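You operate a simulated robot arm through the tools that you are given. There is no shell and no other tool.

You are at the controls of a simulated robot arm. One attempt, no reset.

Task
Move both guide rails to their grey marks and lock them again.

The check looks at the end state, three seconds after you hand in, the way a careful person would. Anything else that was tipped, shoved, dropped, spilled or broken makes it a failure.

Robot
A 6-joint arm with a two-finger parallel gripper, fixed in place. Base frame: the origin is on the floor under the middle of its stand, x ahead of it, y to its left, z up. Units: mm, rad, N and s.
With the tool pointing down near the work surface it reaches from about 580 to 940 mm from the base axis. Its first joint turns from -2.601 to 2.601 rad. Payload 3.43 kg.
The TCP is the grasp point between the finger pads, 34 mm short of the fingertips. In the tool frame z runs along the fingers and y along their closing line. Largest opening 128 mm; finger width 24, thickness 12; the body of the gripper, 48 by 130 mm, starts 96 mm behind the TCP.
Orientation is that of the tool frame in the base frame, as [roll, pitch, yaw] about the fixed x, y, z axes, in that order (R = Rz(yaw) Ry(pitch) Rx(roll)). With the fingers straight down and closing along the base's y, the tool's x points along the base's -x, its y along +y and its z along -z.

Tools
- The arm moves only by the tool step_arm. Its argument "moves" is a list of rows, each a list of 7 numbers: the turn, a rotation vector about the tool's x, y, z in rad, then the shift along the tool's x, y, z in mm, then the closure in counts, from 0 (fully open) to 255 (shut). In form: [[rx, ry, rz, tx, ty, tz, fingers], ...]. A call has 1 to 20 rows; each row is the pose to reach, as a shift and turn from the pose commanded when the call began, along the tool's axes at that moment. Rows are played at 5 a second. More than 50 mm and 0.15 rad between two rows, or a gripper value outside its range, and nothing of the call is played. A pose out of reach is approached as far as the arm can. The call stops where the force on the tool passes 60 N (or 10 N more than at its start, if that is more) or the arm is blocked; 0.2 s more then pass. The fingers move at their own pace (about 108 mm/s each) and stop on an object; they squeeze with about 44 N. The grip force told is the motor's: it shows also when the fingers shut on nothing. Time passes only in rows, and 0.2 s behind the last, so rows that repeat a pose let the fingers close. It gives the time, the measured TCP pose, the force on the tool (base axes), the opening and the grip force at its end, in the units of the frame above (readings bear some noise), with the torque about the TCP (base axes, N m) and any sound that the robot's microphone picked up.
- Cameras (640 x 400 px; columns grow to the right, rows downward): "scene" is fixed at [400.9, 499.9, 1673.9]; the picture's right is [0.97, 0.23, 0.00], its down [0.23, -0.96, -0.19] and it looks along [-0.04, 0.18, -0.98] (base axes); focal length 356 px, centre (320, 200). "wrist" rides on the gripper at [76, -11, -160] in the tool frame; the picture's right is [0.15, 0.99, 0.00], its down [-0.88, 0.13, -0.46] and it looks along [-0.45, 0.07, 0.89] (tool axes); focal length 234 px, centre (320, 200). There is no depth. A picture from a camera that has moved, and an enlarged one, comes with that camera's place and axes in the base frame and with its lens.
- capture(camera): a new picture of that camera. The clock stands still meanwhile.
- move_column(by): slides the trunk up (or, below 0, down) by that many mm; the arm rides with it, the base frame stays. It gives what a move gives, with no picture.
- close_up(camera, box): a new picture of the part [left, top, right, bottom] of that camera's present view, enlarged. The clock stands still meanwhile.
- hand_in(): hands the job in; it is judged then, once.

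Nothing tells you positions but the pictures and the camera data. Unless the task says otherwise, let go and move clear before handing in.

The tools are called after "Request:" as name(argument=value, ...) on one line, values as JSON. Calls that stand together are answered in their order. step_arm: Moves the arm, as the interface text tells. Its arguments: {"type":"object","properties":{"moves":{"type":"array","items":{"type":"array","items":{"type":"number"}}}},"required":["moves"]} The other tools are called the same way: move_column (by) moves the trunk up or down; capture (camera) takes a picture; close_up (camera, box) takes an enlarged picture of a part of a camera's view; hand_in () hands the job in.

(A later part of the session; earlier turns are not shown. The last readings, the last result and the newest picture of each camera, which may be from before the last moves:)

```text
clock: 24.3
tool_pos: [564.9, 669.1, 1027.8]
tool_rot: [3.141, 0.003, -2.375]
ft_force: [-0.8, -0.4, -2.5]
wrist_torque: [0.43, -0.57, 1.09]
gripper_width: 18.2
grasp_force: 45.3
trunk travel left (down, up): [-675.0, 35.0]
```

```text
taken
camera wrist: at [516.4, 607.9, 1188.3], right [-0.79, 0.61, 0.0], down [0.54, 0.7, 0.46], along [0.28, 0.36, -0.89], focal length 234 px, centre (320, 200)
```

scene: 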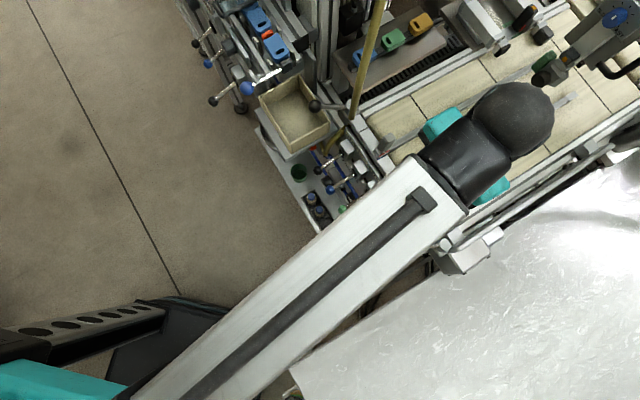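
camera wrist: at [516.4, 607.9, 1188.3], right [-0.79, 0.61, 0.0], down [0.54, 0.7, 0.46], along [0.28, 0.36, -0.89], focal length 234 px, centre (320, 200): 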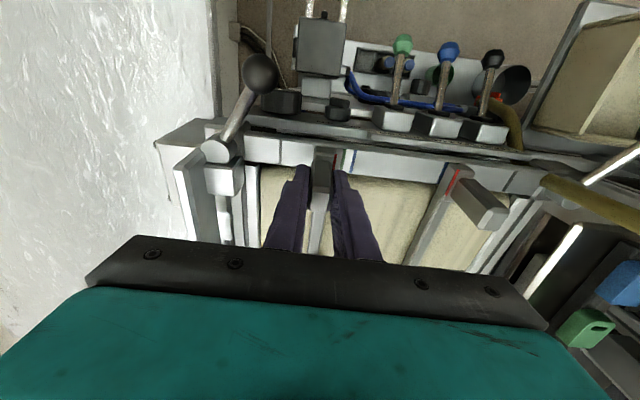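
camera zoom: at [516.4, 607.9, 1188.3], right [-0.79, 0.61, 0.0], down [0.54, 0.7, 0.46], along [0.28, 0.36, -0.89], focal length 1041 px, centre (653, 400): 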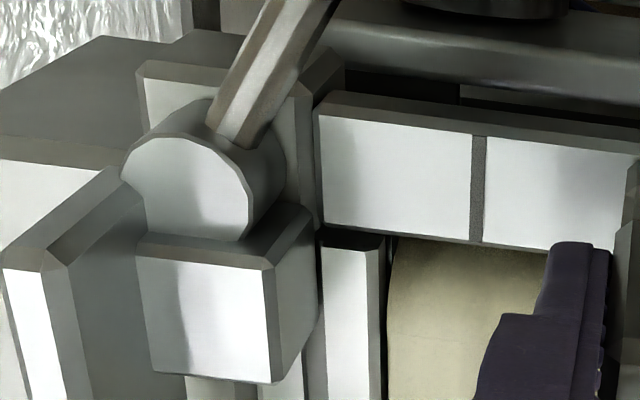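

The block by the hub tops out near z=978, below the fingertips at 994, so there's room. I'll slide on to about 63 mm in total and look again.

Request:
step_arm(moves=[[0, 0, 0, 0, -5, 0, 255], [0, 0, 0, 0, -10, 0, 255], [0, 0, 0, 0, -15, 0, 255], [0, 0, 0, 0, -20, 0, 255], [0, 0, 0, 0, -25, 0, 255], [0, 0, 0, 0, -30, 0, 255], [0, 0, 0, 0, -35, 0, 255], [0, 0, 0, 0, -40, 0, 255], [0, 0, 0, 0, -43, 0, 255], [0, 0, 0, 0, -43, 0, 255]])

Request:
close_up(camera="wrist", box=[240, 120, 400, 220])

Request:
close_up(camera="scene", box=[380, 160, 500, 260])

```text
clock: 26.5
tool_pos: [594.8, 638.8, 1028.6]
tool_rot: [3.141, 0.004, -2.376]
ft_force: [6.1, 9.5, -0.3]
wrist_torque: [-0.22, -0.11, 0.97]
gripper_width: 18.2
grasp_force: 45.3
trunk travel left (down, up): [-675.0, 35.0]
```

```text
4.00 times, centred on (320, 170) of wrist
camera zoom: at [546.6, 577.7, 1188.3], right [-0.79, 0.61, 0.0], down [0.54, 0.7, 0.46], along [0.28, 0.36, -0.89], focal length 937 px, centre (320, 320)
```

zoom: 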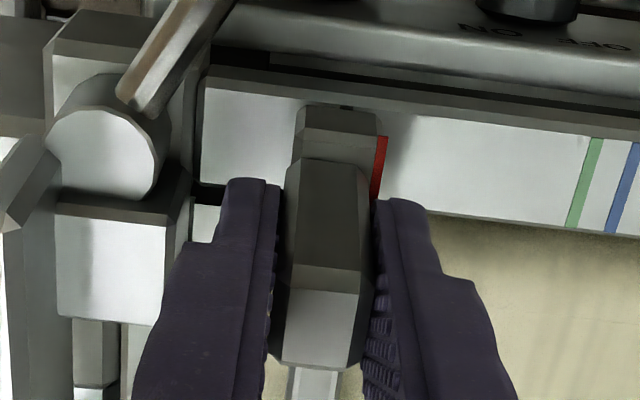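

```text
4.00 times, centred on (440, 210) of scene
camera zoom: at [400.9, 499.9, 1673.9], right [0.97, 0.23, 0.0], down [0.23, -0.96, -0.19], along [-0.04, 0.18, -0.98], focal length 1422 px, centre (-160, 160)
```

zoom: 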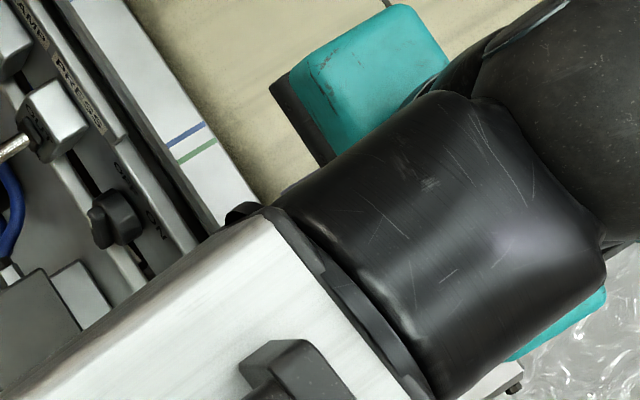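

The red pointer is now roughly 9 mm short of the grey line by my reckoning (the bracket hides the line itself). I'll ease the small side load and slide 7 mm further.

Request:
step_arm(moves=[[0, 0, 0, -1, -2, 0, 255], [0, 0, 0, -2, -4, 0, 255], [0, 0, 0, -2, -6, 0, 255], [0, 0, 0, -2.2, -7, 0, 255], [0, 0, 0, -2.2, -7, 0, 255], [0, 0, 0, -2.2, -7, 0, 255]])

Request:
close_up(camera="wrist", box=[290, 130, 390, 200])

```text
clock: 27.9
tool_pos: [600.6, 634.1, 1029.3]
tool_rot: [-3.139, 0.0, -2.375]
ft_force: [-3.7, -7.5, -7.8]
wrist_torque: [-0.17, -0.05, 1.06]
gripper_width: 18.1
grasp_force: 44.6
trunk travel left (down, up): [-675.0, 35.0]
```

```text
5.71 times, centred on (340, 165) of wrist
camera zoom: at [552.6, 572.3, 1188.6], right [-0.79, 0.61, 0.0], down [0.54, 0.7, 0.46], along [0.28, 0.36, -0.89], focal length 1338 px, centre (206, 400)
```

zoom: 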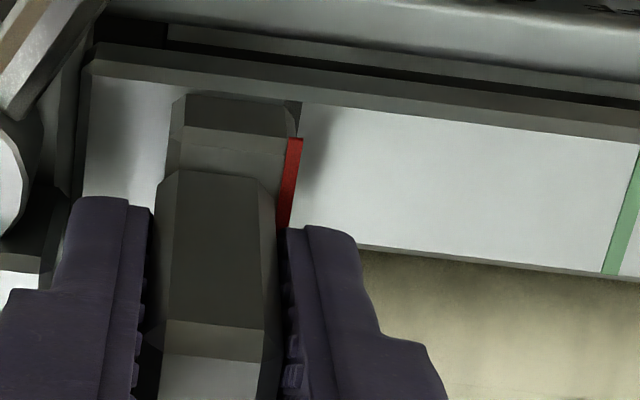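

A dark grey strip now shows just beyond the red pointer's end, which should be the grey line. I'll enlarge further.

Request:
close_up(camera="wrist", box=[325, 142, 367, 170])

```text
14.29 times, centred on (346, 156) of wrist
camera zoom: at [552.6, 572.3, 1188.6], right [-0.79, 0.61, 0.0], down [0.54, 0.7, 0.46], along [0.28, 0.36, -0.89], focal length 3345 px, centre (-51, 829)
```

zoom: 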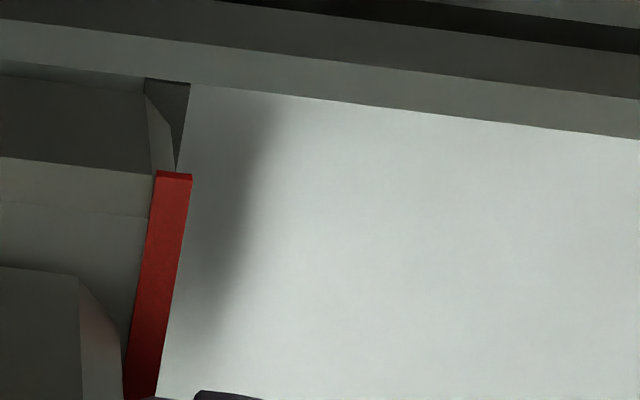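

The grey strip is visible in line with the red pointer, within about half a millimetre once I allow for the pointer's height. I'll open the fingers slightly to release without touching the hub, lift straight up, and check the alignment freely.

Request:
step_arm(moves=[[0, 0, 0, 0, 0, 0, 215], [0, 0, 0, 0, 0, 0, 199], [0, 0, 0, 0, 0, 0, 199], [0, 0, 0, 0, 0, -10, 199], [0, 0, 0, 0, 0, -25, 199], [0, 0, 0, 0, 0, -45, 199], [0, 0, 0, 0, 0, -64, 199], [0, 0, 0, 0, 0, -64, 199]])

Request:
close_up(camera="wrist", box=[290, 110, 390, 180])

Request:
capture(camera="wrist")

```text
clock: 29.7
tool_pos: [601.4, 634.9, 1092.6]
tool_rot: [3.14, 0.001, -2.375]
ft_force: [1.0, -0.2, 0.4]
wrist_torque: [-0.03, 0.0, 0.01]
gripper_width: 28.0
grasp_force: 0.0
trunk travel left (down, up): [-675.0, 35.0]
```

```text
5.71 times, centred on (340, 145) of wrist
camera zoom: at [552.7, 572.7, 1252.3], right [-0.79, 0.61, 0.0], down [0.54, 0.7, 0.46], along [0.28, 0.36, -0.89], focal length 1338 px, centre (206, 514)
```

zoom: 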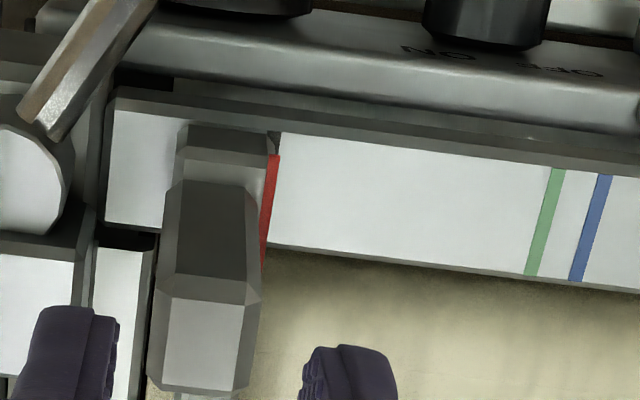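

```text
taken
camera wrist: at [552.7, 572.7, 1252.3], right [-0.79, 0.61, 0.0], down [0.54, 0.7, 0.46], along [0.28, 0.36, -0.89], focal length 234 px, centre (320, 200)
```

wrist: 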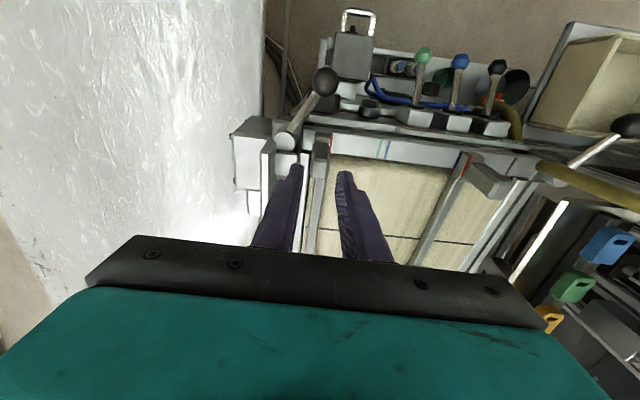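

The rail stayed put. To check the pointer without parallax I'll shift the camera directly over the line (20 mm inward, staying above the post).

Request:
step_arm(moves=[[0, 0, 0, 0, 7, 0, 199], [0, 0, 0, 0, 14, 0, 199], [0, 0, 0, 0.5, 20, 0, 199], [0, 0, 0, 0.5, 20, 0, 199]])

Request:
close_up(camera="wrist", box=[270, 120, 330, 160])

Request:
close_up(camera="wrist", box=[285, 130, 315, 150])

```text
clock: 30.7
tool_pos: [585.0, 648.5, 1092.4]
tool_rot: [-3.141, 0.002, -2.376]
ft_force: [0.9, 0.4, 0.4]
wrist_torque: [0.01, 0.04, -0.01]
gripper_width: 28.1
grasp_force: 0.0
trunk travel left (down, up): [-675.0, 35.0]
```

```text
10.00 times, centred on (300, 140) of wrist
camera zoom: at [538.1, 586.7, 1252.1], right [-0.79, 0.61, 0.0], down [0.54, 0.7, 0.46], along [0.28, 0.36, -0.89], focal length 2342 px, centre (520, 800)
```

zoom: 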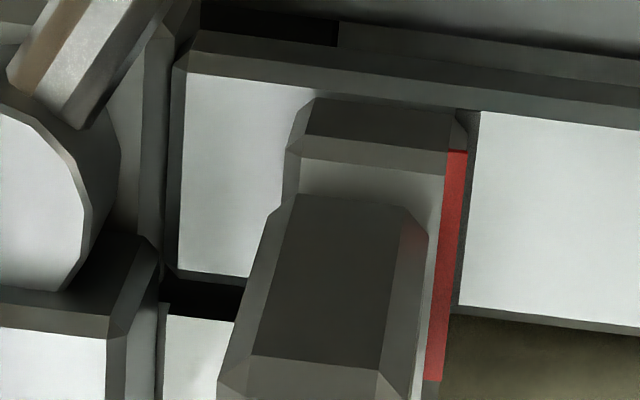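

```text
16.00 times, centred on (300, 140) of wrist
camera zoom: at [538.1, 586.7, 1252.1], right [-0.79, 0.61, 0.0], down [0.54, 0.7, 0.46], along [0.28, 0.36, -0.89], focal length 3747 px, centre (640, 1160)
```

zoom: 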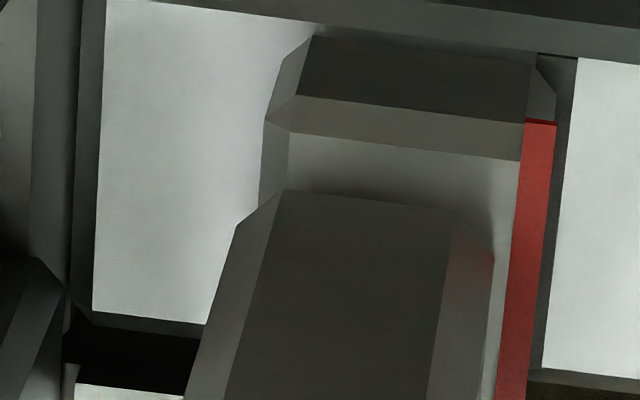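

The red pointer lies over the grey line but about 0.8 mm past its centre. I'll regrip the post at the same place and bring it back by that amount.

Request:
step_arm(moves=[[0, 0, 0, 0, -7, 0, 199], [0, 0, 0, 0, -14, 0, 199], [0, 0, 0, -0.5, -19.2, 0, 199], [0, 0, 0, -0.5, -19.2, 0, 199], [0, 0, 0, -0.5, -19.2, 20, 199], [0, 0, 0, -0.5, -19.2, 40, 199], [0, 0, 0, -0.5, -19.2, 55, 199], [0, 0, 0, -0.5, -19.2, 63, 199], [0, 0, 0, -0.5, -19.2, 63, 199], [0, 0, 0, -0.5, -19.2, 63, 235], [0, 0, 0, -0.5, -19.2, 63, 255], [0, 0, 0, -0.5, -19.2, 63, 255], [0, 0, 0, -0.5, -19.2, 63, 255]])

Request:
close_up(camera="wrist", box=[325, 142, 367, 170])

```text
clock: 33.5
tool_pos: [600.7, 635.8, 1030.1]
tool_rot: [3.14, 0.005, -2.374]
ft_force: [2.0, -2.5, -1.3]
wrist_torque: [0.1, -0.81, 1.22]
gripper_width: 18.0
grasp_force: 44.7
trunk travel left (down, up): [-675.0, 35.0]
```

```text
14.29 times, centred on (346, 156) of wrist
camera zoom: at [551.9, 574.0, 1189.5], right [-0.79, 0.61, 0.0], down [0.54, 0.7, 0.46], along [0.28, 0.36, -0.89], focal length 3345 px, centre (-51, 829)
```

zoom: 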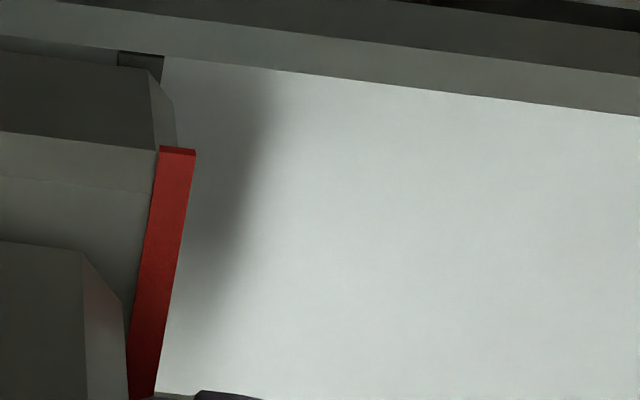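

That brought it back about 1.9 mm instead of 0.8 mm, so it's now roughly 1.1 mm short. I'll nudge outward by 1.1 mm while still gripping.

Request:
step_arm(moves=[[0, 0, 0, 0, -0.6, 0, 255], [0, 0, 0, 0, -1.1, 0, 255], [0, 0, 0, 0, -1.1, 0, 255], [0, 0, 0, 0, -1.1, 0, 255]])

Request:
close_up(camera="wrist", box=[325, 142, 367, 170])

```text
clock: 34.5
tool_pos: [600.6, 635.5, 1028.8]
tool_rot: [-3.141, 0.002, -2.375]
ft_force: [-0.7, -2.2, -5.4]
wrist_torque: [0.69, -0.94, 1.08]
gripper_width: 18.1
grasp_force: 45.1
trunk travel left (down, up): [-675.0, 35.0]
```

```text
14.29 times, centred on (346, 156) of wrist
camera zoom: at [553.1, 572.9, 1189.5], right [-0.79, 0.61, 0.0], down [0.54, 0.7, 0.46], along [0.28, 0.36, -0.89], focal length 3345 px, centre (-51, 829)
```

zoom: 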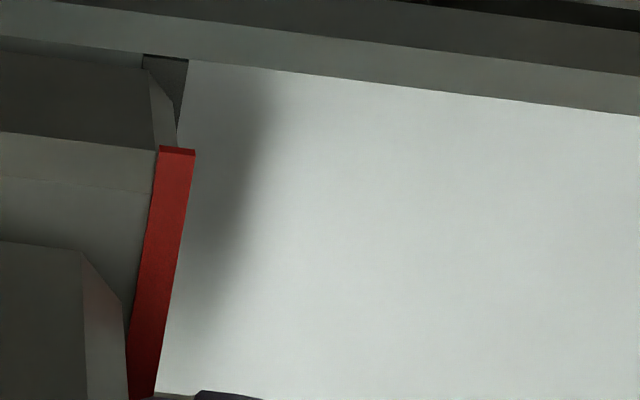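

The pointer is now within about 0.6 mm of the grey line's centre, well inside the line's width. I'll release, lift, and recheck from above.

Request:
step_arm(moves=[[0, 0, 0, 0, 0, 0, 215], [0, 0, 0, 0, 0, 0, 199], [0, 0, 0, 0, 0, 0, 199], [0, 0, 0, 0, 0, -10, 199], [0, 0, 0, 0, 0, -25, 199], [0, 0, 0, 0, 0, -45, 199], [0, 0, 0, 0, 0, -64, 199], [0, 0, 0, 0.5, 10, -64, 199], [0, 0, 0, 0.5, 20, -64, 199], [0, 0, 0, 0.5, 20, -64, 199]])

Request:
close_up(camera="wrist", box=[285, 130, 315, 150])

Request:
capture(camera="wrist")

```text
clock: 36.7
tool_pos: [586.7, 647.4, 1093.9]
tool_rot: [-3.141, 0.001, -2.374]
ft_force: [0.0, -0.9, 0.2]
wrist_torque: [-0.03, -0.03, -0.04]
gripper_width: 27.8
grasp_force: 0.1
trunk travel left (down, up): [-675.0, 35.0]
```

```text
16.00 times, centred on (300, 140) of wrist
camera zoom: at [538.6, 587.1, 1253.6], right [-0.79, 0.61, 0.0], down [0.54, 0.7, 0.46], along [0.28, 0.36, -0.89], focal length 3747 px, centre (640, 1160)
```

zoom: 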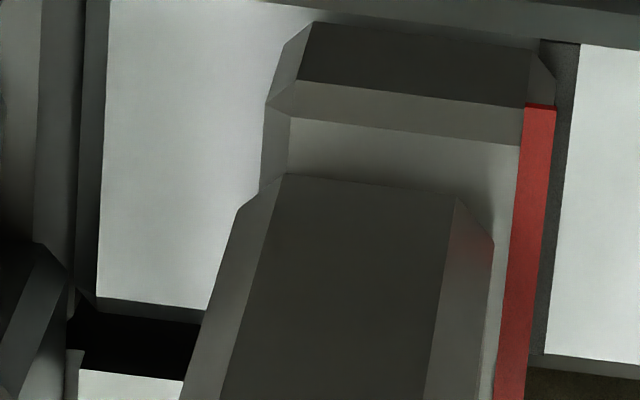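

```text
taken
camera wrist: at [538.6, 587.1, 1253.6], right [-0.79, 0.61, 0.0], down [0.54, 0.7, 0.46], along [0.28, 0.36, -0.89], focal length 234 px, centre (320, 200)
```

wrist: 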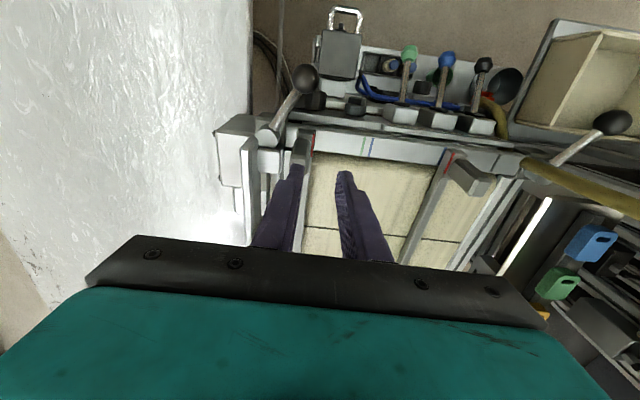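

The lower rail's pointer is within 1 mm of the grey line's centre. Now I'll relock it: move back over the lower lever's ball with the fingers 60 mm open and descend around it.

Request:
step_arm(moves=[[0, 0, 0, 10, -3, 0, 199], [0, 0, 0, 25, -8, 0, 170], [0, 0, 0, 40, -13, 0, 135], [0, 0, 0, 55, -18, 0, 135], [0, 0, 0, 68, -22, 0, 135], [0, 0, 0, 77, -24.6, 0, 135], [0, 0, 0, 77, -24.6, 0, 135]])

Request:
close_up(camera="wrist", box=[230, 110, 410, 230])

```text
clock: 38.3
tool_pos: [547.1, 576.6, 1093.4]
tool_rot: [3.141, 0.003, -2.376]
ft_force: [-0.6, 0.0, 0.1]
wrist_torque: [0.02, 0.02, -0.01]
gripper_width: 60.3
grasp_force: 0.0
trunk travel left (down, up): [-675.0, 35.0]
```

```text
3.33 times, centred on (320, 170) of wrist
camera zoom: at [499.5, 515.6, 1253.5], right [-0.79, 0.61, 0.0], down [0.54, 0.7, 0.46], along [0.28, 0.36, -0.89], focal length 781 px, centre (320, 300)
```

zoom: 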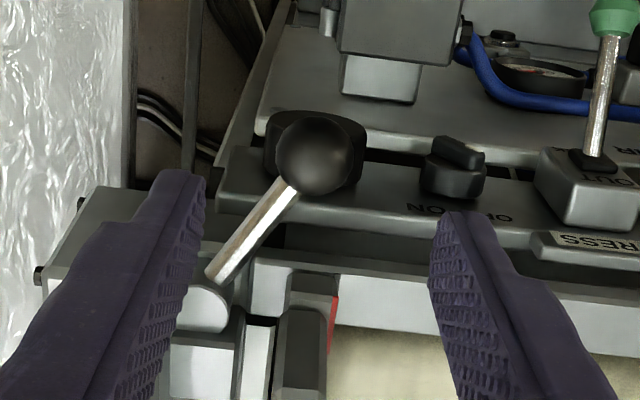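

The ball is centred between the fingers. I'll descend around it and push it back outward along its arc, in slow steps, to about two thirds of the way.

Request:
step_arm(moves=[[0, 0, 0, 0, 0, 20, 135], [0, 0, 0, 0, 0, 40, 135], [0, 0, 0, 0, 0, 60, 135], [0, 0, 0, 0, 0, 75, 135], [0, 0, 0, 0, 0, 85, 135], [0, 0, 0, -1, -6, 85, 135], [0, 0, 0, -2, -12, 85, 135], [0, 0, 0, -3, -18, 85, 135], [0, 0, 0, -1, -24, 85, 135], [0, 0, 0, 2, -30, 85, 135], [0, 0, 0, 3.6, -36, 85, 135], [0, 0, 0, 5, -42, 85, 135], [0, 0, 0, 5.6, -49, 85, 135], [0, 0, 0, 6, -55, 85, 135], [0, 0, 0, 5.5, -62, 85, 135], [0, 0, 0, 4.7, -68.5, 85, 135], [0, 0, 0, 4.7, -68.5, 85, 135]])

Request:
close_up(camera="wrist", box=[230, 130, 410, 260])

```text
clock: 41.9
tool_pos: [591.4, 525.7, 1009.5]
tool_rot: [-3.141, 0.003, -2.375]
ft_force: [-0.3, -0.5, -0.1]
wrist_torque: [-0.02, 0.01, 0.01]
gripper_width: 60.0
grasp_force: 0.1
trunk travel left (down, up): [-675.0, 35.0]
```

```text
3.08 times, centred on (320, 195) of wrist
camera zoom: at [544.0, 463.1, 1168.7], right [-0.79, 0.61, 0.0], down [0.54, 0.7, 0.46], along [0.28, 0.36, -0.89], focal length 720 px, centre (320, 215)
```

zoom: 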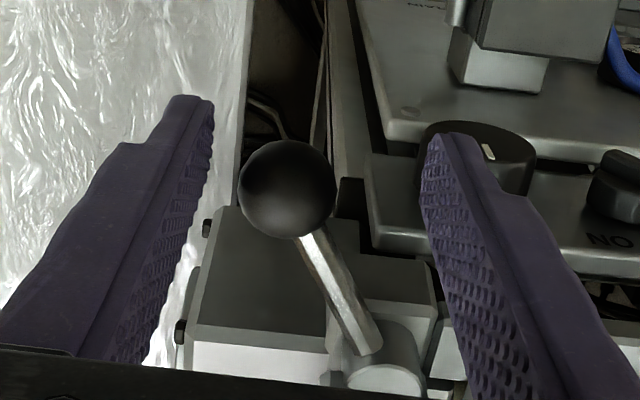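

The ball has run ahead of the finger again, back to about where it started (602, 524), so it appears to snap over. I'll press it gently outward to make sure it's fully home.

Request:
step_arm(moves=[[0, 0, 0, -2, -8, 0, 135], [0, 0, 0, -4, -15, 0, 135], [0, 0, 0, -5, -20, 0, 135], [0, 0, 0, -6, -23, 0, 135], [0, 0, 0, -6.2, -25, 0, 135], [0, 0, 0, -6.5, -27, 0, 135], [0, 0, 0, -6.5, -28, 0, 135]])

Request:
close_up(camera="wrist", box=[230, 130, 410, 260])

```text
clock: 43.5
tool_pos: [614.5, 510.9, 1009.4]
tool_rot: [3.141, 0.004, -2.373]
ft_force: [-6.3, 4.1, -2.5]
wrist_torque: [0.06, 0.09, 0.05]
gripper_width: 64.2
grasp_force: 3.4
trunk travel left (down, up): [-675.0, 35.0]
```

```text
3.08 times, centred on (320, 195) of wrist
camera zoom: at [567.0, 448.7, 1168.6], right [-0.79, 0.61, 0.0], down [0.54, 0.7, 0.46], along [0.28, 0.36, -0.89], focal length 720 px, centre (320, 215)
```

zoom: 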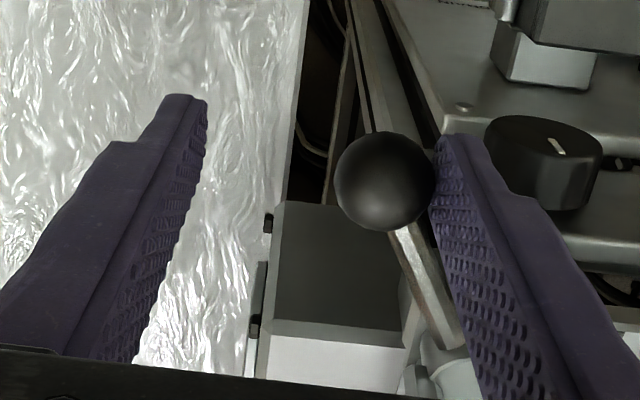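

The ball is held firmly at (602, 523), exactly where it began, so the lower clamp is locked again. I'll back off, lift clear, and then turn to the upper side.

Request:
step_arm(moves=[[0, 0, 0, 1, 6, 0, 135], [0, 0, 0, 2, 13, 0, 135], [0, 0, 0, 2, 13, 0, 135], [0, 0, 0, 2, 13, -20, 135], [0, 0, 0, 2, 13, -45, 135], [0, 0, 0, 2, 13, -70, 135], [0, 0, 0, 2, 13, -85, 135], [0, 0, 0, 2, 13, -85, 135]])

Request:
capture(camera="scene")

Request:
close_up(camera="wrist", box=[230, 110, 410, 230])

```text
clock: 45.3
tool_pos: [606.2, 516.4, 1093.5]
tool_rot: [3.141, 0.003, -2.375]
ft_force: [-0.5, 0.7, 0.2]
wrist_torque: [0.01, 0.0, 0.02]
gripper_width: 60.5
grasp_force: 0.1
trunk travel left (down, up): [-675.0, 35.0]
```

```text
taken
```

scene: 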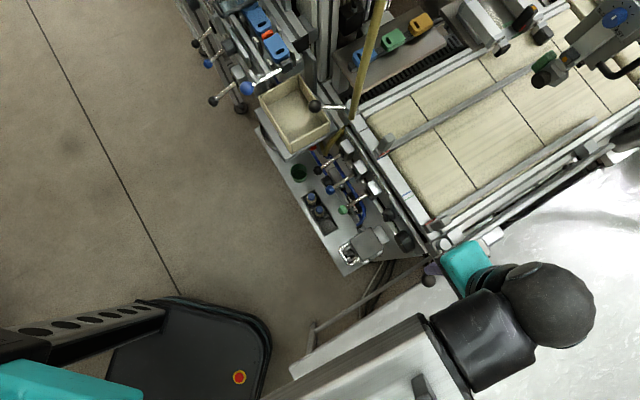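

```text
3.33 times, centred on (320, 170) of wrist
camera zoom: at [557.5, 455.3, 1253.8], right [-0.79, 0.61, 0.0], down [0.54, 0.7, 0.46], along [0.28, 0.36, -0.89], focal length 781 px, centre (320, 300)
```

zoom: 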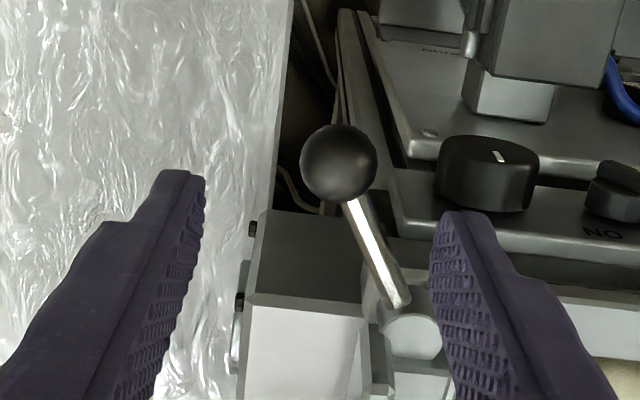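

The lower side is done. The upper lever is more cramped: a blue-knobbed lever reaches out at z≈1100 near (206–257, 767–817), and the hose rises by the hub. I'll travel along in front of the cross bar at a safe height, open the gripper, and look before committing.

Request:
step_arm(moves=[[0, 0, 0, 0, 21, 0, 135], [0, 0, 0, 0, 42, 0, 135], [0, 0, 0, 0, 63, 0, 135], [0, 0, 0, 0, 84, 0, 135], [0, 0, 0, 0, 105, 0, 135], [0, 0, 0, 0, 126, 0, 135], [0, 0, 0, 0, 147, 0, 135], [0, 0, 0, 0, 168, 0, 100], [0, 0, 0, 0, 189, 0, 60], [0, 0, 0, 0, 210, 0, 0], [0, 0, 0, 0, 230, 0, 0], [0, 0, 0, 0, 250, 0, 0], [0, 0, 0, 0, 250, 0, 0]])

Request:
capture(camera="wrist")

Request:
close_up(camera="scene", box=[400, 150, 500, 260])

```text
clock: 48.1
tool_pos: [431.7, 697.7, 1093.7]
tool_rot: [3.141, 0.001, -2.376]
ft_force: [-1.1, 0.6, -0.4]
wrist_torque: [-0.01, -0.03, 0.0]
gripper_width: 128.2
grasp_force: 0.0
trunk travel left (down, up): [-675.0, 35.0]
```

```text
taken
camera wrist: at [383.7, 635.7, 1253.0], right [-0.79, 0.61, 0.0], down [0.54, 0.7, 0.46], along [0.28, 0.36, -0.89], focal length 234 px, centre (320, 200)
```

wrist: 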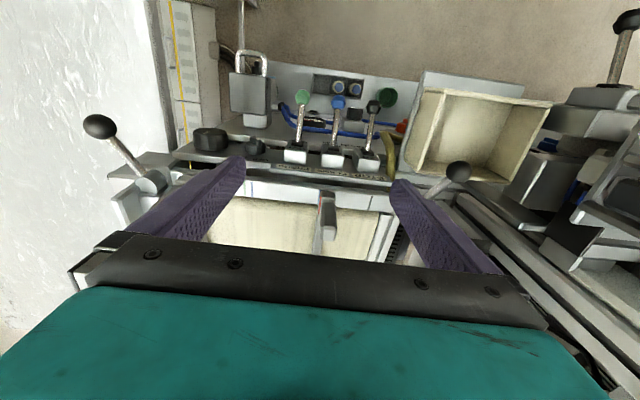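

```text
3.64 times, centred on (450, 205) of scene
camera zoom: at [400.9, 499.9, 1673.9], right [0.97, 0.23, 0.0], down [0.23, -0.96, -0.19], along [-0.04, 0.18, -0.98], focal length 1293 px, centre (-153, 182)
```

zoom: 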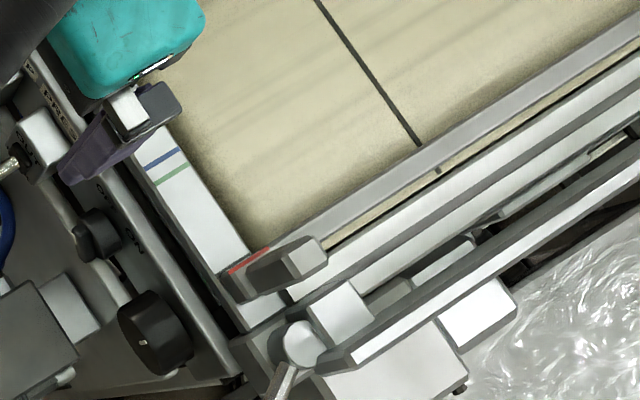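

The lower rail shows its pointer over the mark. I'll enlarge the right half of the wrist view to study the upper lever's surroundings.

Request:
close_up(camera="wrist", box=[380, 110, 640, 270])

Request:
close_up(camera="scene", box=[230, 50, 400, 160])

```text
2.46 times, centred on (510, 190) of wrist
camera zoom: at [383.7, 635.7, 1253.0], right [-0.79, 0.61, 0.0], down [0.54, 0.7, 0.46], along [0.28, 0.36, -0.89], focal length 576 px, centre (-148, 225)
```

zoom: 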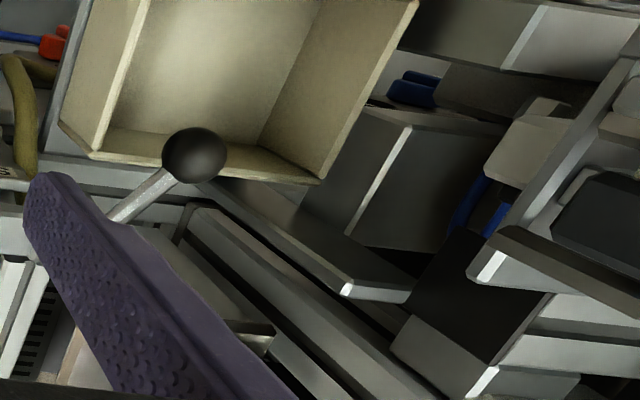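

```text
3.64 times, centred on (315, 105) of scene
camera zoom: at [400.9, 499.9, 1673.9], right [0.97, 0.23, 0.0], down [0.23, -0.96, -0.19], along [-0.04, 0.18, -0.98], focal length 1293 px, centre (338, 546)
```

zoom: 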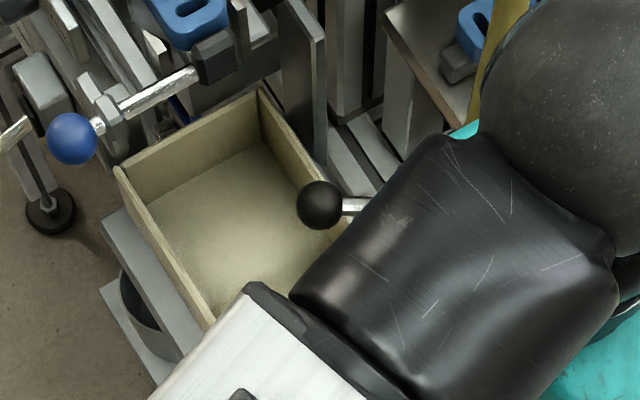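

The ball is near (312, 814), with a vertical plate and the blue lever about 40 mm beyond it on the outer side. With the gripper fully open, only one finger needs to pass outside the ball, so I'll move to that position while still high and check.

Request:
step_arm(moves=[[0, 0, 0, 1, 20, 0, 0], [0, 0, 0, 2, 40, 0, 0], [0, 0, 0, 3, 60, 0, 0], [0, 0, 0, 4, 80, 0, 0], [0, 0, 0, 5, 100, 0, 0], [0, 0, 0, 5.3, 115, 0, 0], [0, 0, 0, 5.3, 123, 0, 0], [0, 0, 0, 5.3, 123, 0, 0]])

Request:
capture(camera="wrist")

Request:
close_up(camera="wrist", box=[330, 110, 530, 240])

Request:
capture(camera="scene")

```text
clock: 49.9
tool_pos: [342.9, 782.2, 1092.9]
tool_rot: [3.141, 0.003, -2.375]
ft_force: [0.2, 0.4, 0.3]
wrist_torque: [0.01, -0.04, 0.0]
gripper_width: 128.0
grasp_force: 0.2
trunk travel left (down, up): [-675.0, 35.0]
```

```text
taken
camera wrist: at [295.3, 720.6, 1253.5], right [-0.79, 0.61, 0.0], down [0.54, 0.7, 0.46], along [0.28, 0.36, -0.89], focal length 234 px, centre (320, 200)
```

wrist: 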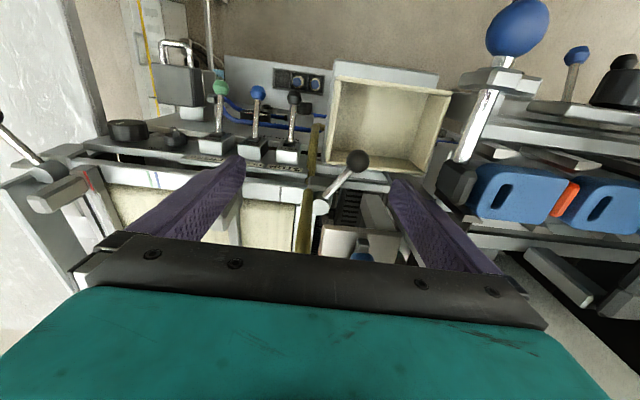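

```text
3.08 times, centred on (430, 175) of wrist
camera zoom: at [295.3, 720.6, 1253.5], right [-0.79, 0.61, 0.0], down [0.54, 0.7, 0.46], along [0.28, 0.36, -0.89], focal length 720 px, centre (-18, 277)
```

zoom: 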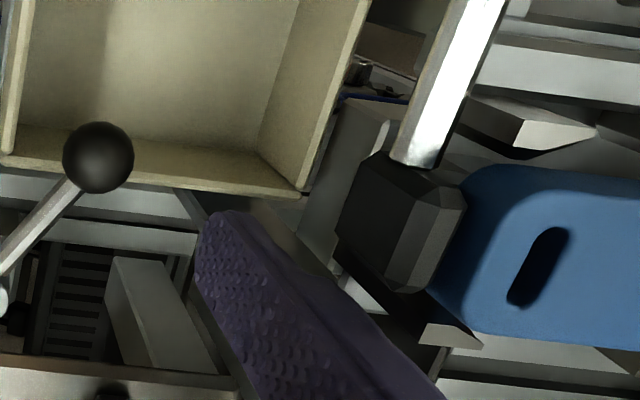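

```text
taken
```

scene: 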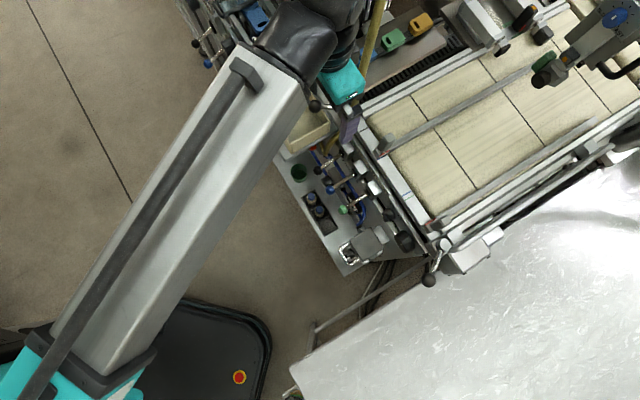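

The outer finger would pass about 12 mm clear of the black block on the blue lever, and the ball sits just inside it. I'll shift 2 mm inward and descend slowly to tips at about z=978, above the bin's rim.

Request:
step_arm(moves=[[0, 0, 0, 0, -2, 0, 0], [0, 0, 0, 0, -2, 15, 0], [0, 0, 0, 0, -2, 30, 0], [0, 0, 0, 0, -2, 45, 0], [0, 0, 0, 0, -2, 60, 0], [0, 0, 0, 0, -2, 72, 0], [0, 0, 0, 0, -2, 81, 0], [0, 0, 0, 0, -2, 81, 0]])

Request:
capture(camera="wrist")

Request:
close_up(camera="wrist", box=[300, 130, 480, 250])

```text
clock: 51.7
tool_pos: [343.4, 779.8, 1011.8]
tool_rot: [3.141, 0.004, -2.375]
ft_force: [-0.2, -0.1, -0.1]
wrist_torque: [0.05, 0.02, 0.02]
gripper_width: 128.0
grasp_force: 0.1
trunk travel left (down, up): [-675.0, 35.0]
```

```text
taken
camera wrist: at [296.9, 719.4, 1172.2], right [-0.79, 0.61, 0.0], down [0.54, 0.7, 0.46], along [0.28, 0.36, -0.89], focal length 234 px, centre (320, 200)
```

wrist: 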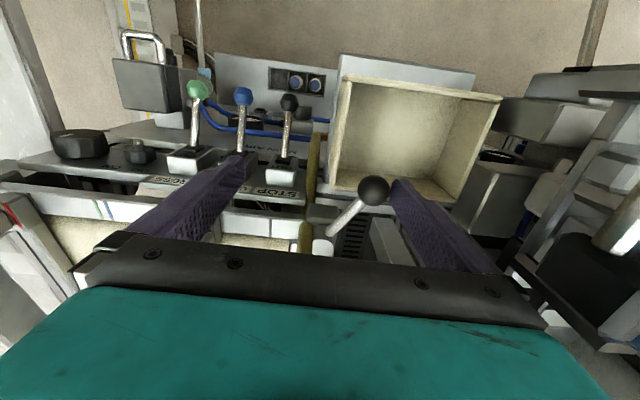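

```text
3.33 times, centred on (390, 190) of wrist
camera zoom: at [296.9, 719.4, 1172.2], right [-0.79, 0.61, 0.0], down [0.54, 0.7, 0.46], along [0.28, 0.36, -0.89], focal length 781 px, centre (87, 233)
```

zoom: 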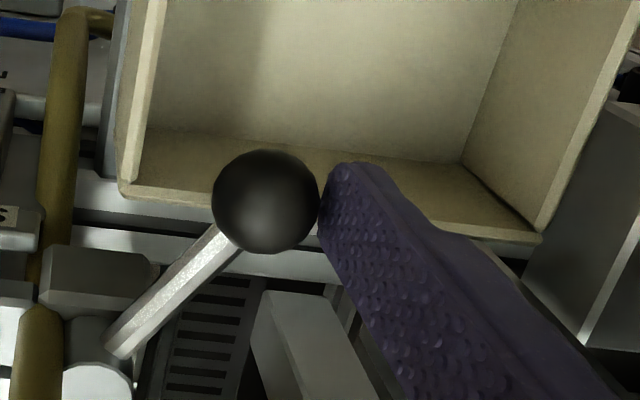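

The outer finger stands just outside the ball, clear of everything. I'll sweep the upper lever slowly inward along its arc, stopping part way to check the distance to the hose.

Request:
step_arm(moves=[[0, 0, 0, 1, -4, 0, 0], [0, 0, 0, 2.4, -8, 0, 0], [0, 0, 0, 4, -12, 0, 0], [0, 0, 0, 5, -16, 0, 0], [0, 0, 0, 6, -20, 0, 0], [0, 0, 0, 6.8, -24, 0, 0], [0, 0, 0, 7.3, -28, 0, 0], [0, 0, 0, 7.7, -32, 0, 0], [0, 0, 0, 7.8, -36, 0, 0], [0, 0, 0, 7.9, -39, 0, 0], [0, 0, 0, 7.9, -39, 0, 0]])

Request:
close_up(camera="wrist", box=[300, 120, 480, 240])

```text
clock: 54.1
tool_pos: [366.4, 747.0, 1013.3]
tool_rot: [-3.141, 0.005, -2.376]
ft_force: [-0.1, -0.2, 0.1]
wrist_torque: [0.01, -0.02, 0.02]
gripper_width: 128.2
grasp_force: 0.0
trunk travel left (down, up): [-675.0, 35.0]
```

```text
3.33 times, centred on (390, 180) of wrist
camera zoom: at [318.1, 685.6, 1172.4], right [-0.79, 0.61, 0.0], down [0.54, 0.7, 0.46], along [0.28, 0.36, -0.89], focal length 781 px, centre (87, 267)
```

zoom: 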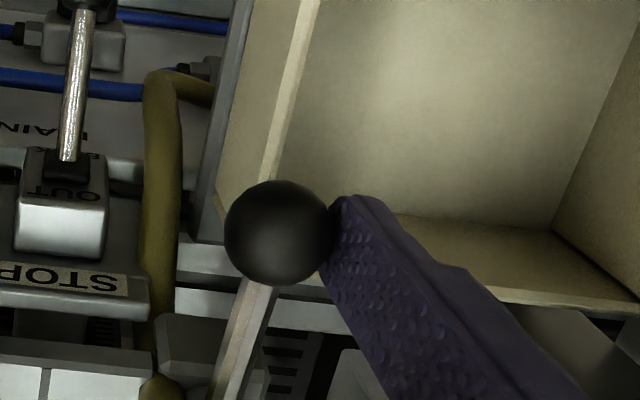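

The lever follows the finger and is halfway. I'll continue more slowly, with another look at the hose gap shortly.

Request:
step_arm(moves=[[0, 0, 0, -0.3, -3, 0, 0], [0, 0, 0, -0.6, -6, 0, 0], [0, 0, 0, -1, -9, 0, 0], [0, 0, 0, -1.3, -12, 0, 0], [0, 0, 0, -2, -15, 0, 0], [0, 0, 0, -2.8, -18, 0, 0], [0, 0, 0, -2.8, -18, 0, 0]])

Request:
close_up(camera="wrist", box=[300, 130, 480, 250])

Request:
capture(camera="scene")

```text
clock: 55.7
tool_pos: [379.1, 735.4, 1012.8]
tool_rot: [-3.141, 0.001, -2.375]
ft_force: [-0.4, 0.9, 0.8]
wrist_torque: [0.03, 0.0, 0.02]
gripper_width: 127.8
grasp_force: 0.0
trunk travel left (down, up): [-675.0, 35.0]
```

```text
3.33 times, centred on (390, 190) of wrist
camera zoom: at [332.4, 674.6, 1172.5], right [-0.79, 0.61, 0.0], down [0.54, 0.7, 0.46], along [0.28, 0.36, -0.89], focal length 781 px, centre (87, 233)
```

zoom: 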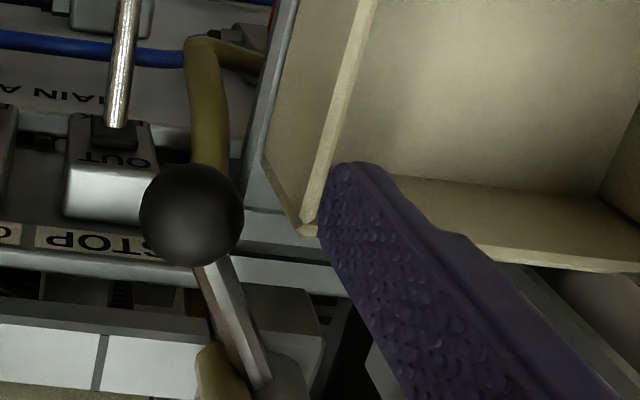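

```text
taken
```

scene: 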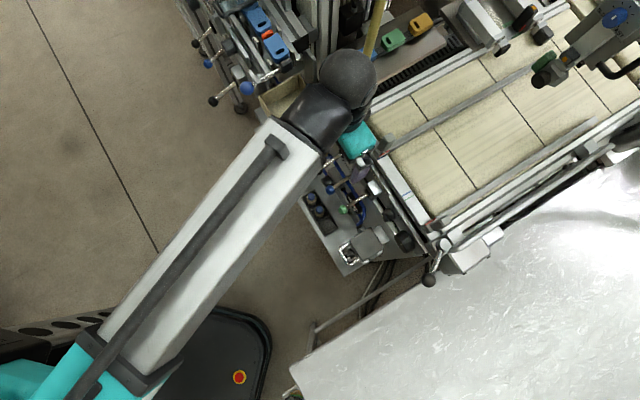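

The lever has snapped over to its inner stop (ball near (364, 760)), close to the hose but with the rod beside it. I'll lift straight up and look at the hose and bracket before sliding this rail.

Request:
step_arm(moves=[[0, 0, 0, 0, 2, 0, 0], [0, 0, 0, 0, 2, -15, 0], [0, 0, 0, 0, 2, -35, 0], [0, 0, 0, 0, 2, -55, 0], [0, 0, 0, 0, 2, -75, 0], [0, 0, 0, 0, 2, -85, 0], [0, 0, 0, 0, 2, -85, 0]])

Request:
capture(camera="wrist")

Request:
close_up(camera="wrist", box=[270, 120, 420, 260])

```text
clock: 57.3
tool_pos: [378.1, 738.9, 1097.9]
tool_rot: [-3.141, 0.005, -2.375]
ft_force: [-0.4, 0.6, 0.0]
wrist_torque: [-0.02, 0.0, -0.01]
gripper_width: 128.0
grasp_force: 0.0
trunk travel left (down, up): [-675.0, 35.0]
```

```text
taken
camera wrist: at [330.8, 675.8, 1257.5], right [-0.79, 0.61, 0.0], down [0.54, 0.7, 0.46], along [0.28, 0.36, -0.89], focal length 234 px, centre (320, 200)
```

wrist: 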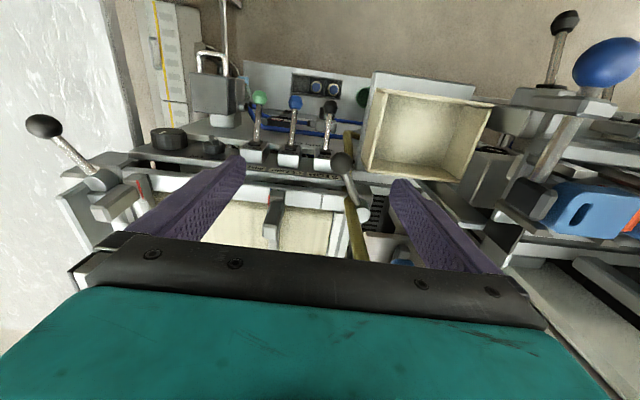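

```text
2.86 times, centred on (345, 190) of wrist
camera zoom: at [330.8, 675.8, 1257.5], right [-0.79, 0.61, 0.0], down [0.54, 0.7, 0.46], along [0.28, 0.36, -0.89], focal length 669 px, centre (249, 229)
```

zoom: 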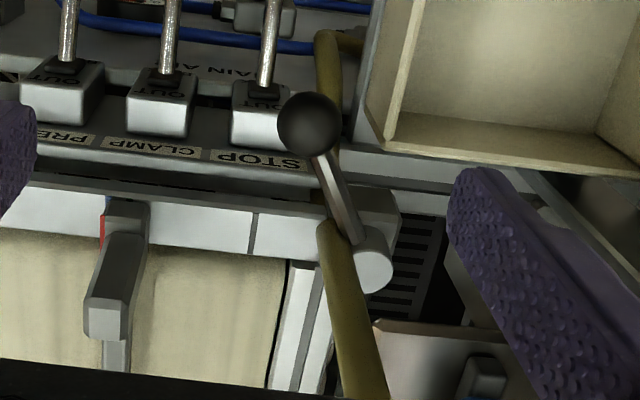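

The upper grey line shows clearly, and the lever's rod lies just clear of the hose. To push this rail's post outward without the gripper body reaching the hose, I'll close the fingers and turn the tool 90° while moving above the belt to the post's inner side.

Request:
step_arm(moves=[[0, 0, -0.1, -7, -6, 0, 60], [0, 0, -0.23, -14, -12, 0, 150], [0, 0, -0.36, -21, -18, 0, 255], [0, 0, -0.5, -28, -25, 0, 255], [0, 0, -0.63, -35, -31, 0, 255], [0, 0, -0.76, -42, -38, 0, 255], [0, 0, -0.9, -49, -44, 0, 255], [0, 0, -1.03, -56, -50, 0, 255], [0, 0, -1.16, -63, -57, 0, 255], [0, 0, -1.3, -70, -63, 0, 255], [0, 0, -1.43, -77, -69, 0, 255], [0, 0, -1.53, -82, -74, 0, 255], [0, 0, -1.594, -85, -76, 0, 255], [0, 0, -1.594, -85, -76, 0, 255]])

Request:
capture(camera="wrist")

Request:
capture(camera="scene")

```text
clock: 60.3
tool_pos: [493.8, 740.8, 1097.2]
tool_rot: [-3.138, 0.0, -0.781]
ft_force: [0.2, 0.6, -0.2]
wrist_torque: [0.01, 0.0, -0.02]
gripper_width: 0.0
grasp_force: 32.9
trunk travel left (down, up): [-675.0, 35.0]
```

```text
taken
camera wrist: at [553.5, 695.5, 1258.2], right [-0.59, -0.81, 0.0], down [-0.72, 0.53, 0.46], along [-0.37, 0.27, -0.89], focal length 234 px, centre (320, 200)
```

wrist: 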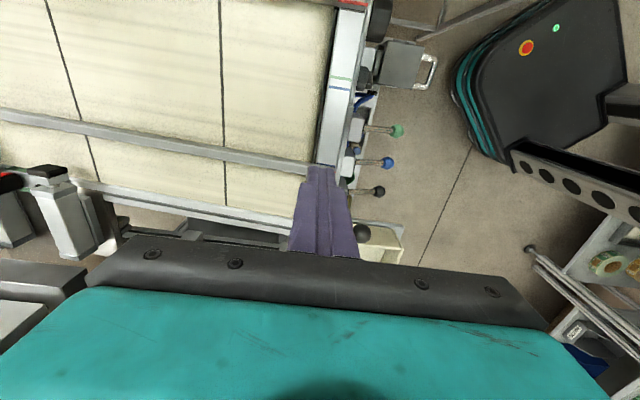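

```text
taken
```

scene: 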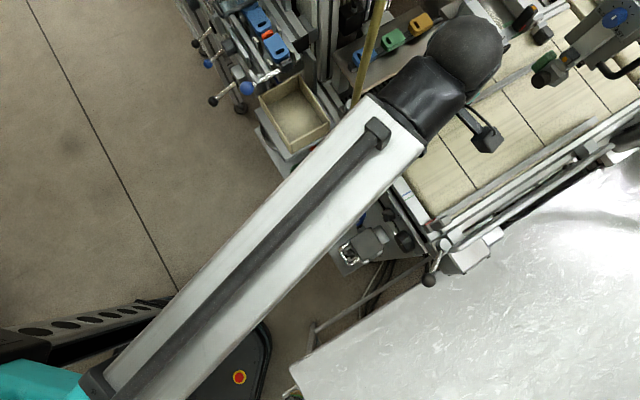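

The tool is turned with the camera looking outward across the rail. There's a device with black knobs hanging near the belt's far outer edge, so I'll check whether it's in the rail's way.

Request:
close_up(camera="wrist", box=[0, 80, 200, 280])

Request:
close_up(camera="wrist", box=[250, 110, 420, 270])

Request:
close_up(camera="scene", box=[440, 0, 600, 110])

```text
2.00 times, centred on (100, 180) of wrist
camera zoom: at [553.5, 695.5, 1258.2], right [-0.59, -0.81, 0.0], down [-0.72, 0.53, 0.46], along [-0.37, 0.27, -0.89], focal length 468 px, centre (760, 240)
```

zoom: 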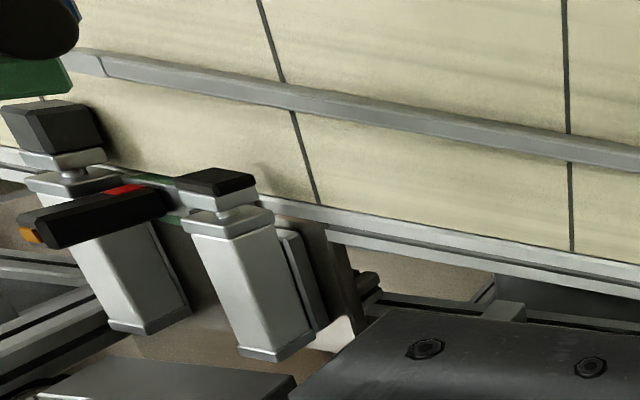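

```text
2.50 times, centred on (335, 190) of wrist
camera zoom: at [553.5, 695.5, 1258.2], right [-0.59, -0.81, 0.0], down [-0.72, 0.53, 0.46], along [-0.37, 0.27, -0.89], focal length 585 px, centre (282, 225)
```

zoom: 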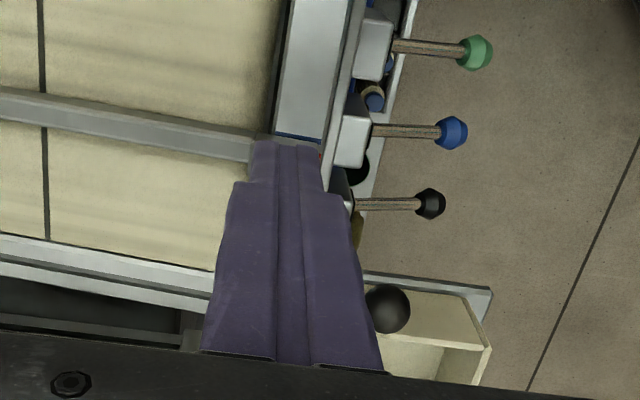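

```text
3.64 times, centred on (520, 55) of scene
camera zoom: at [400.9, 499.9, 1673.9], right [0.97, 0.23, 0.0], down [0.23, -0.96, -0.19], along [-0.04, 0.18, -0.98], focal length 1293 px, centre (-407, 727)
```

zoom: 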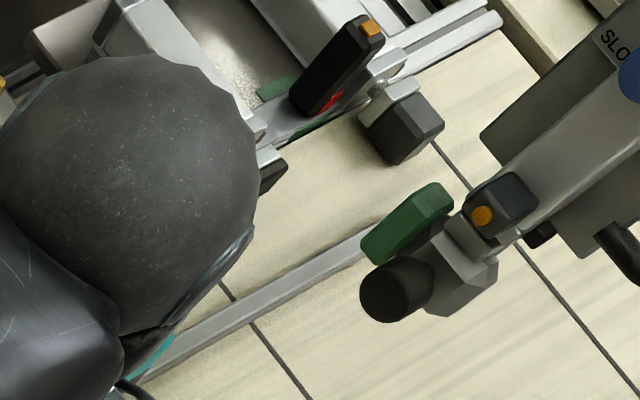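

The rail's far end extends beneath a row of air cylinders with black pads at the outer belt edge, and one pad may lie in its path. I'll tilt the tool in free air to aim the wrist camera along the belt and measure this properly before pushing.

Request:
step_arm(moves=[[0.1, 0, 0, 0, 0, -5, 255], [0.2, 0, 0, 0, 0, -10, 255], [0.3, 0, 0, 0, 0, -10, 255], [0.4, 0, 0, 0, 0, -10, 255], [0.45, 0, 0, 0, 0, -10, 255], [0.45, 0, 0, 0, 0, -10, 255]])

Request:
capture(camera="wrist")

Request:
close_up(camera="wrist", box=[40, 80, 240, 230])

```text
clock: 61.7
tool_pos: [492.3, 740.5, 1107.6]
tool_rot: [-2.688, 0.0, -0.781]
ft_force: [-0.6, -0.4, -0.2]
wrist_torque: [0.0, -0.01, 0.0]
gripper_width: 0.0
grasp_force: 32.9
trunk travel left (down, up): [-675.0, 35.0]
```

```text
taken
camera wrist: at [503.8, 645.1, 1256.8], right [-0.52, -0.73, -0.43], down [-0.85, 0.4, 0.35], along [-0.09, 0.55, -0.83], focal length 234 px, centre (320, 200)
```

wrist: 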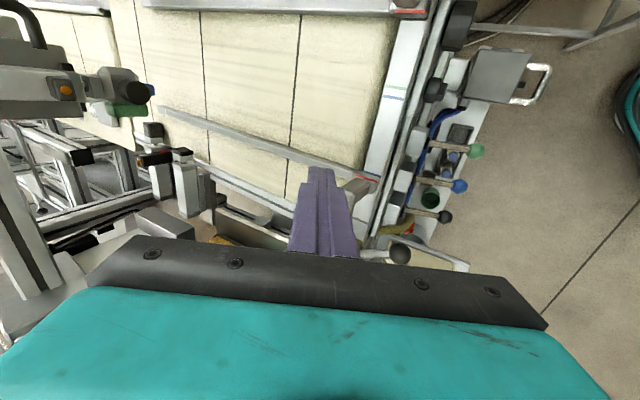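

```text
2.67 times, centred on (140, 155) of wrist
camera zoom: at [503.8, 645.1, 1256.8], right [-0.52, -0.73, -0.43], down [-0.85, 0.4, 0.35], along [-0.09, 0.55, -0.83], focal length 624 px, centre (800, 320)
```

zoom: 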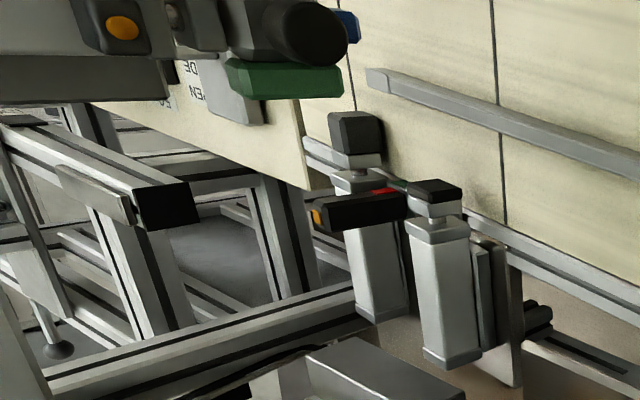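

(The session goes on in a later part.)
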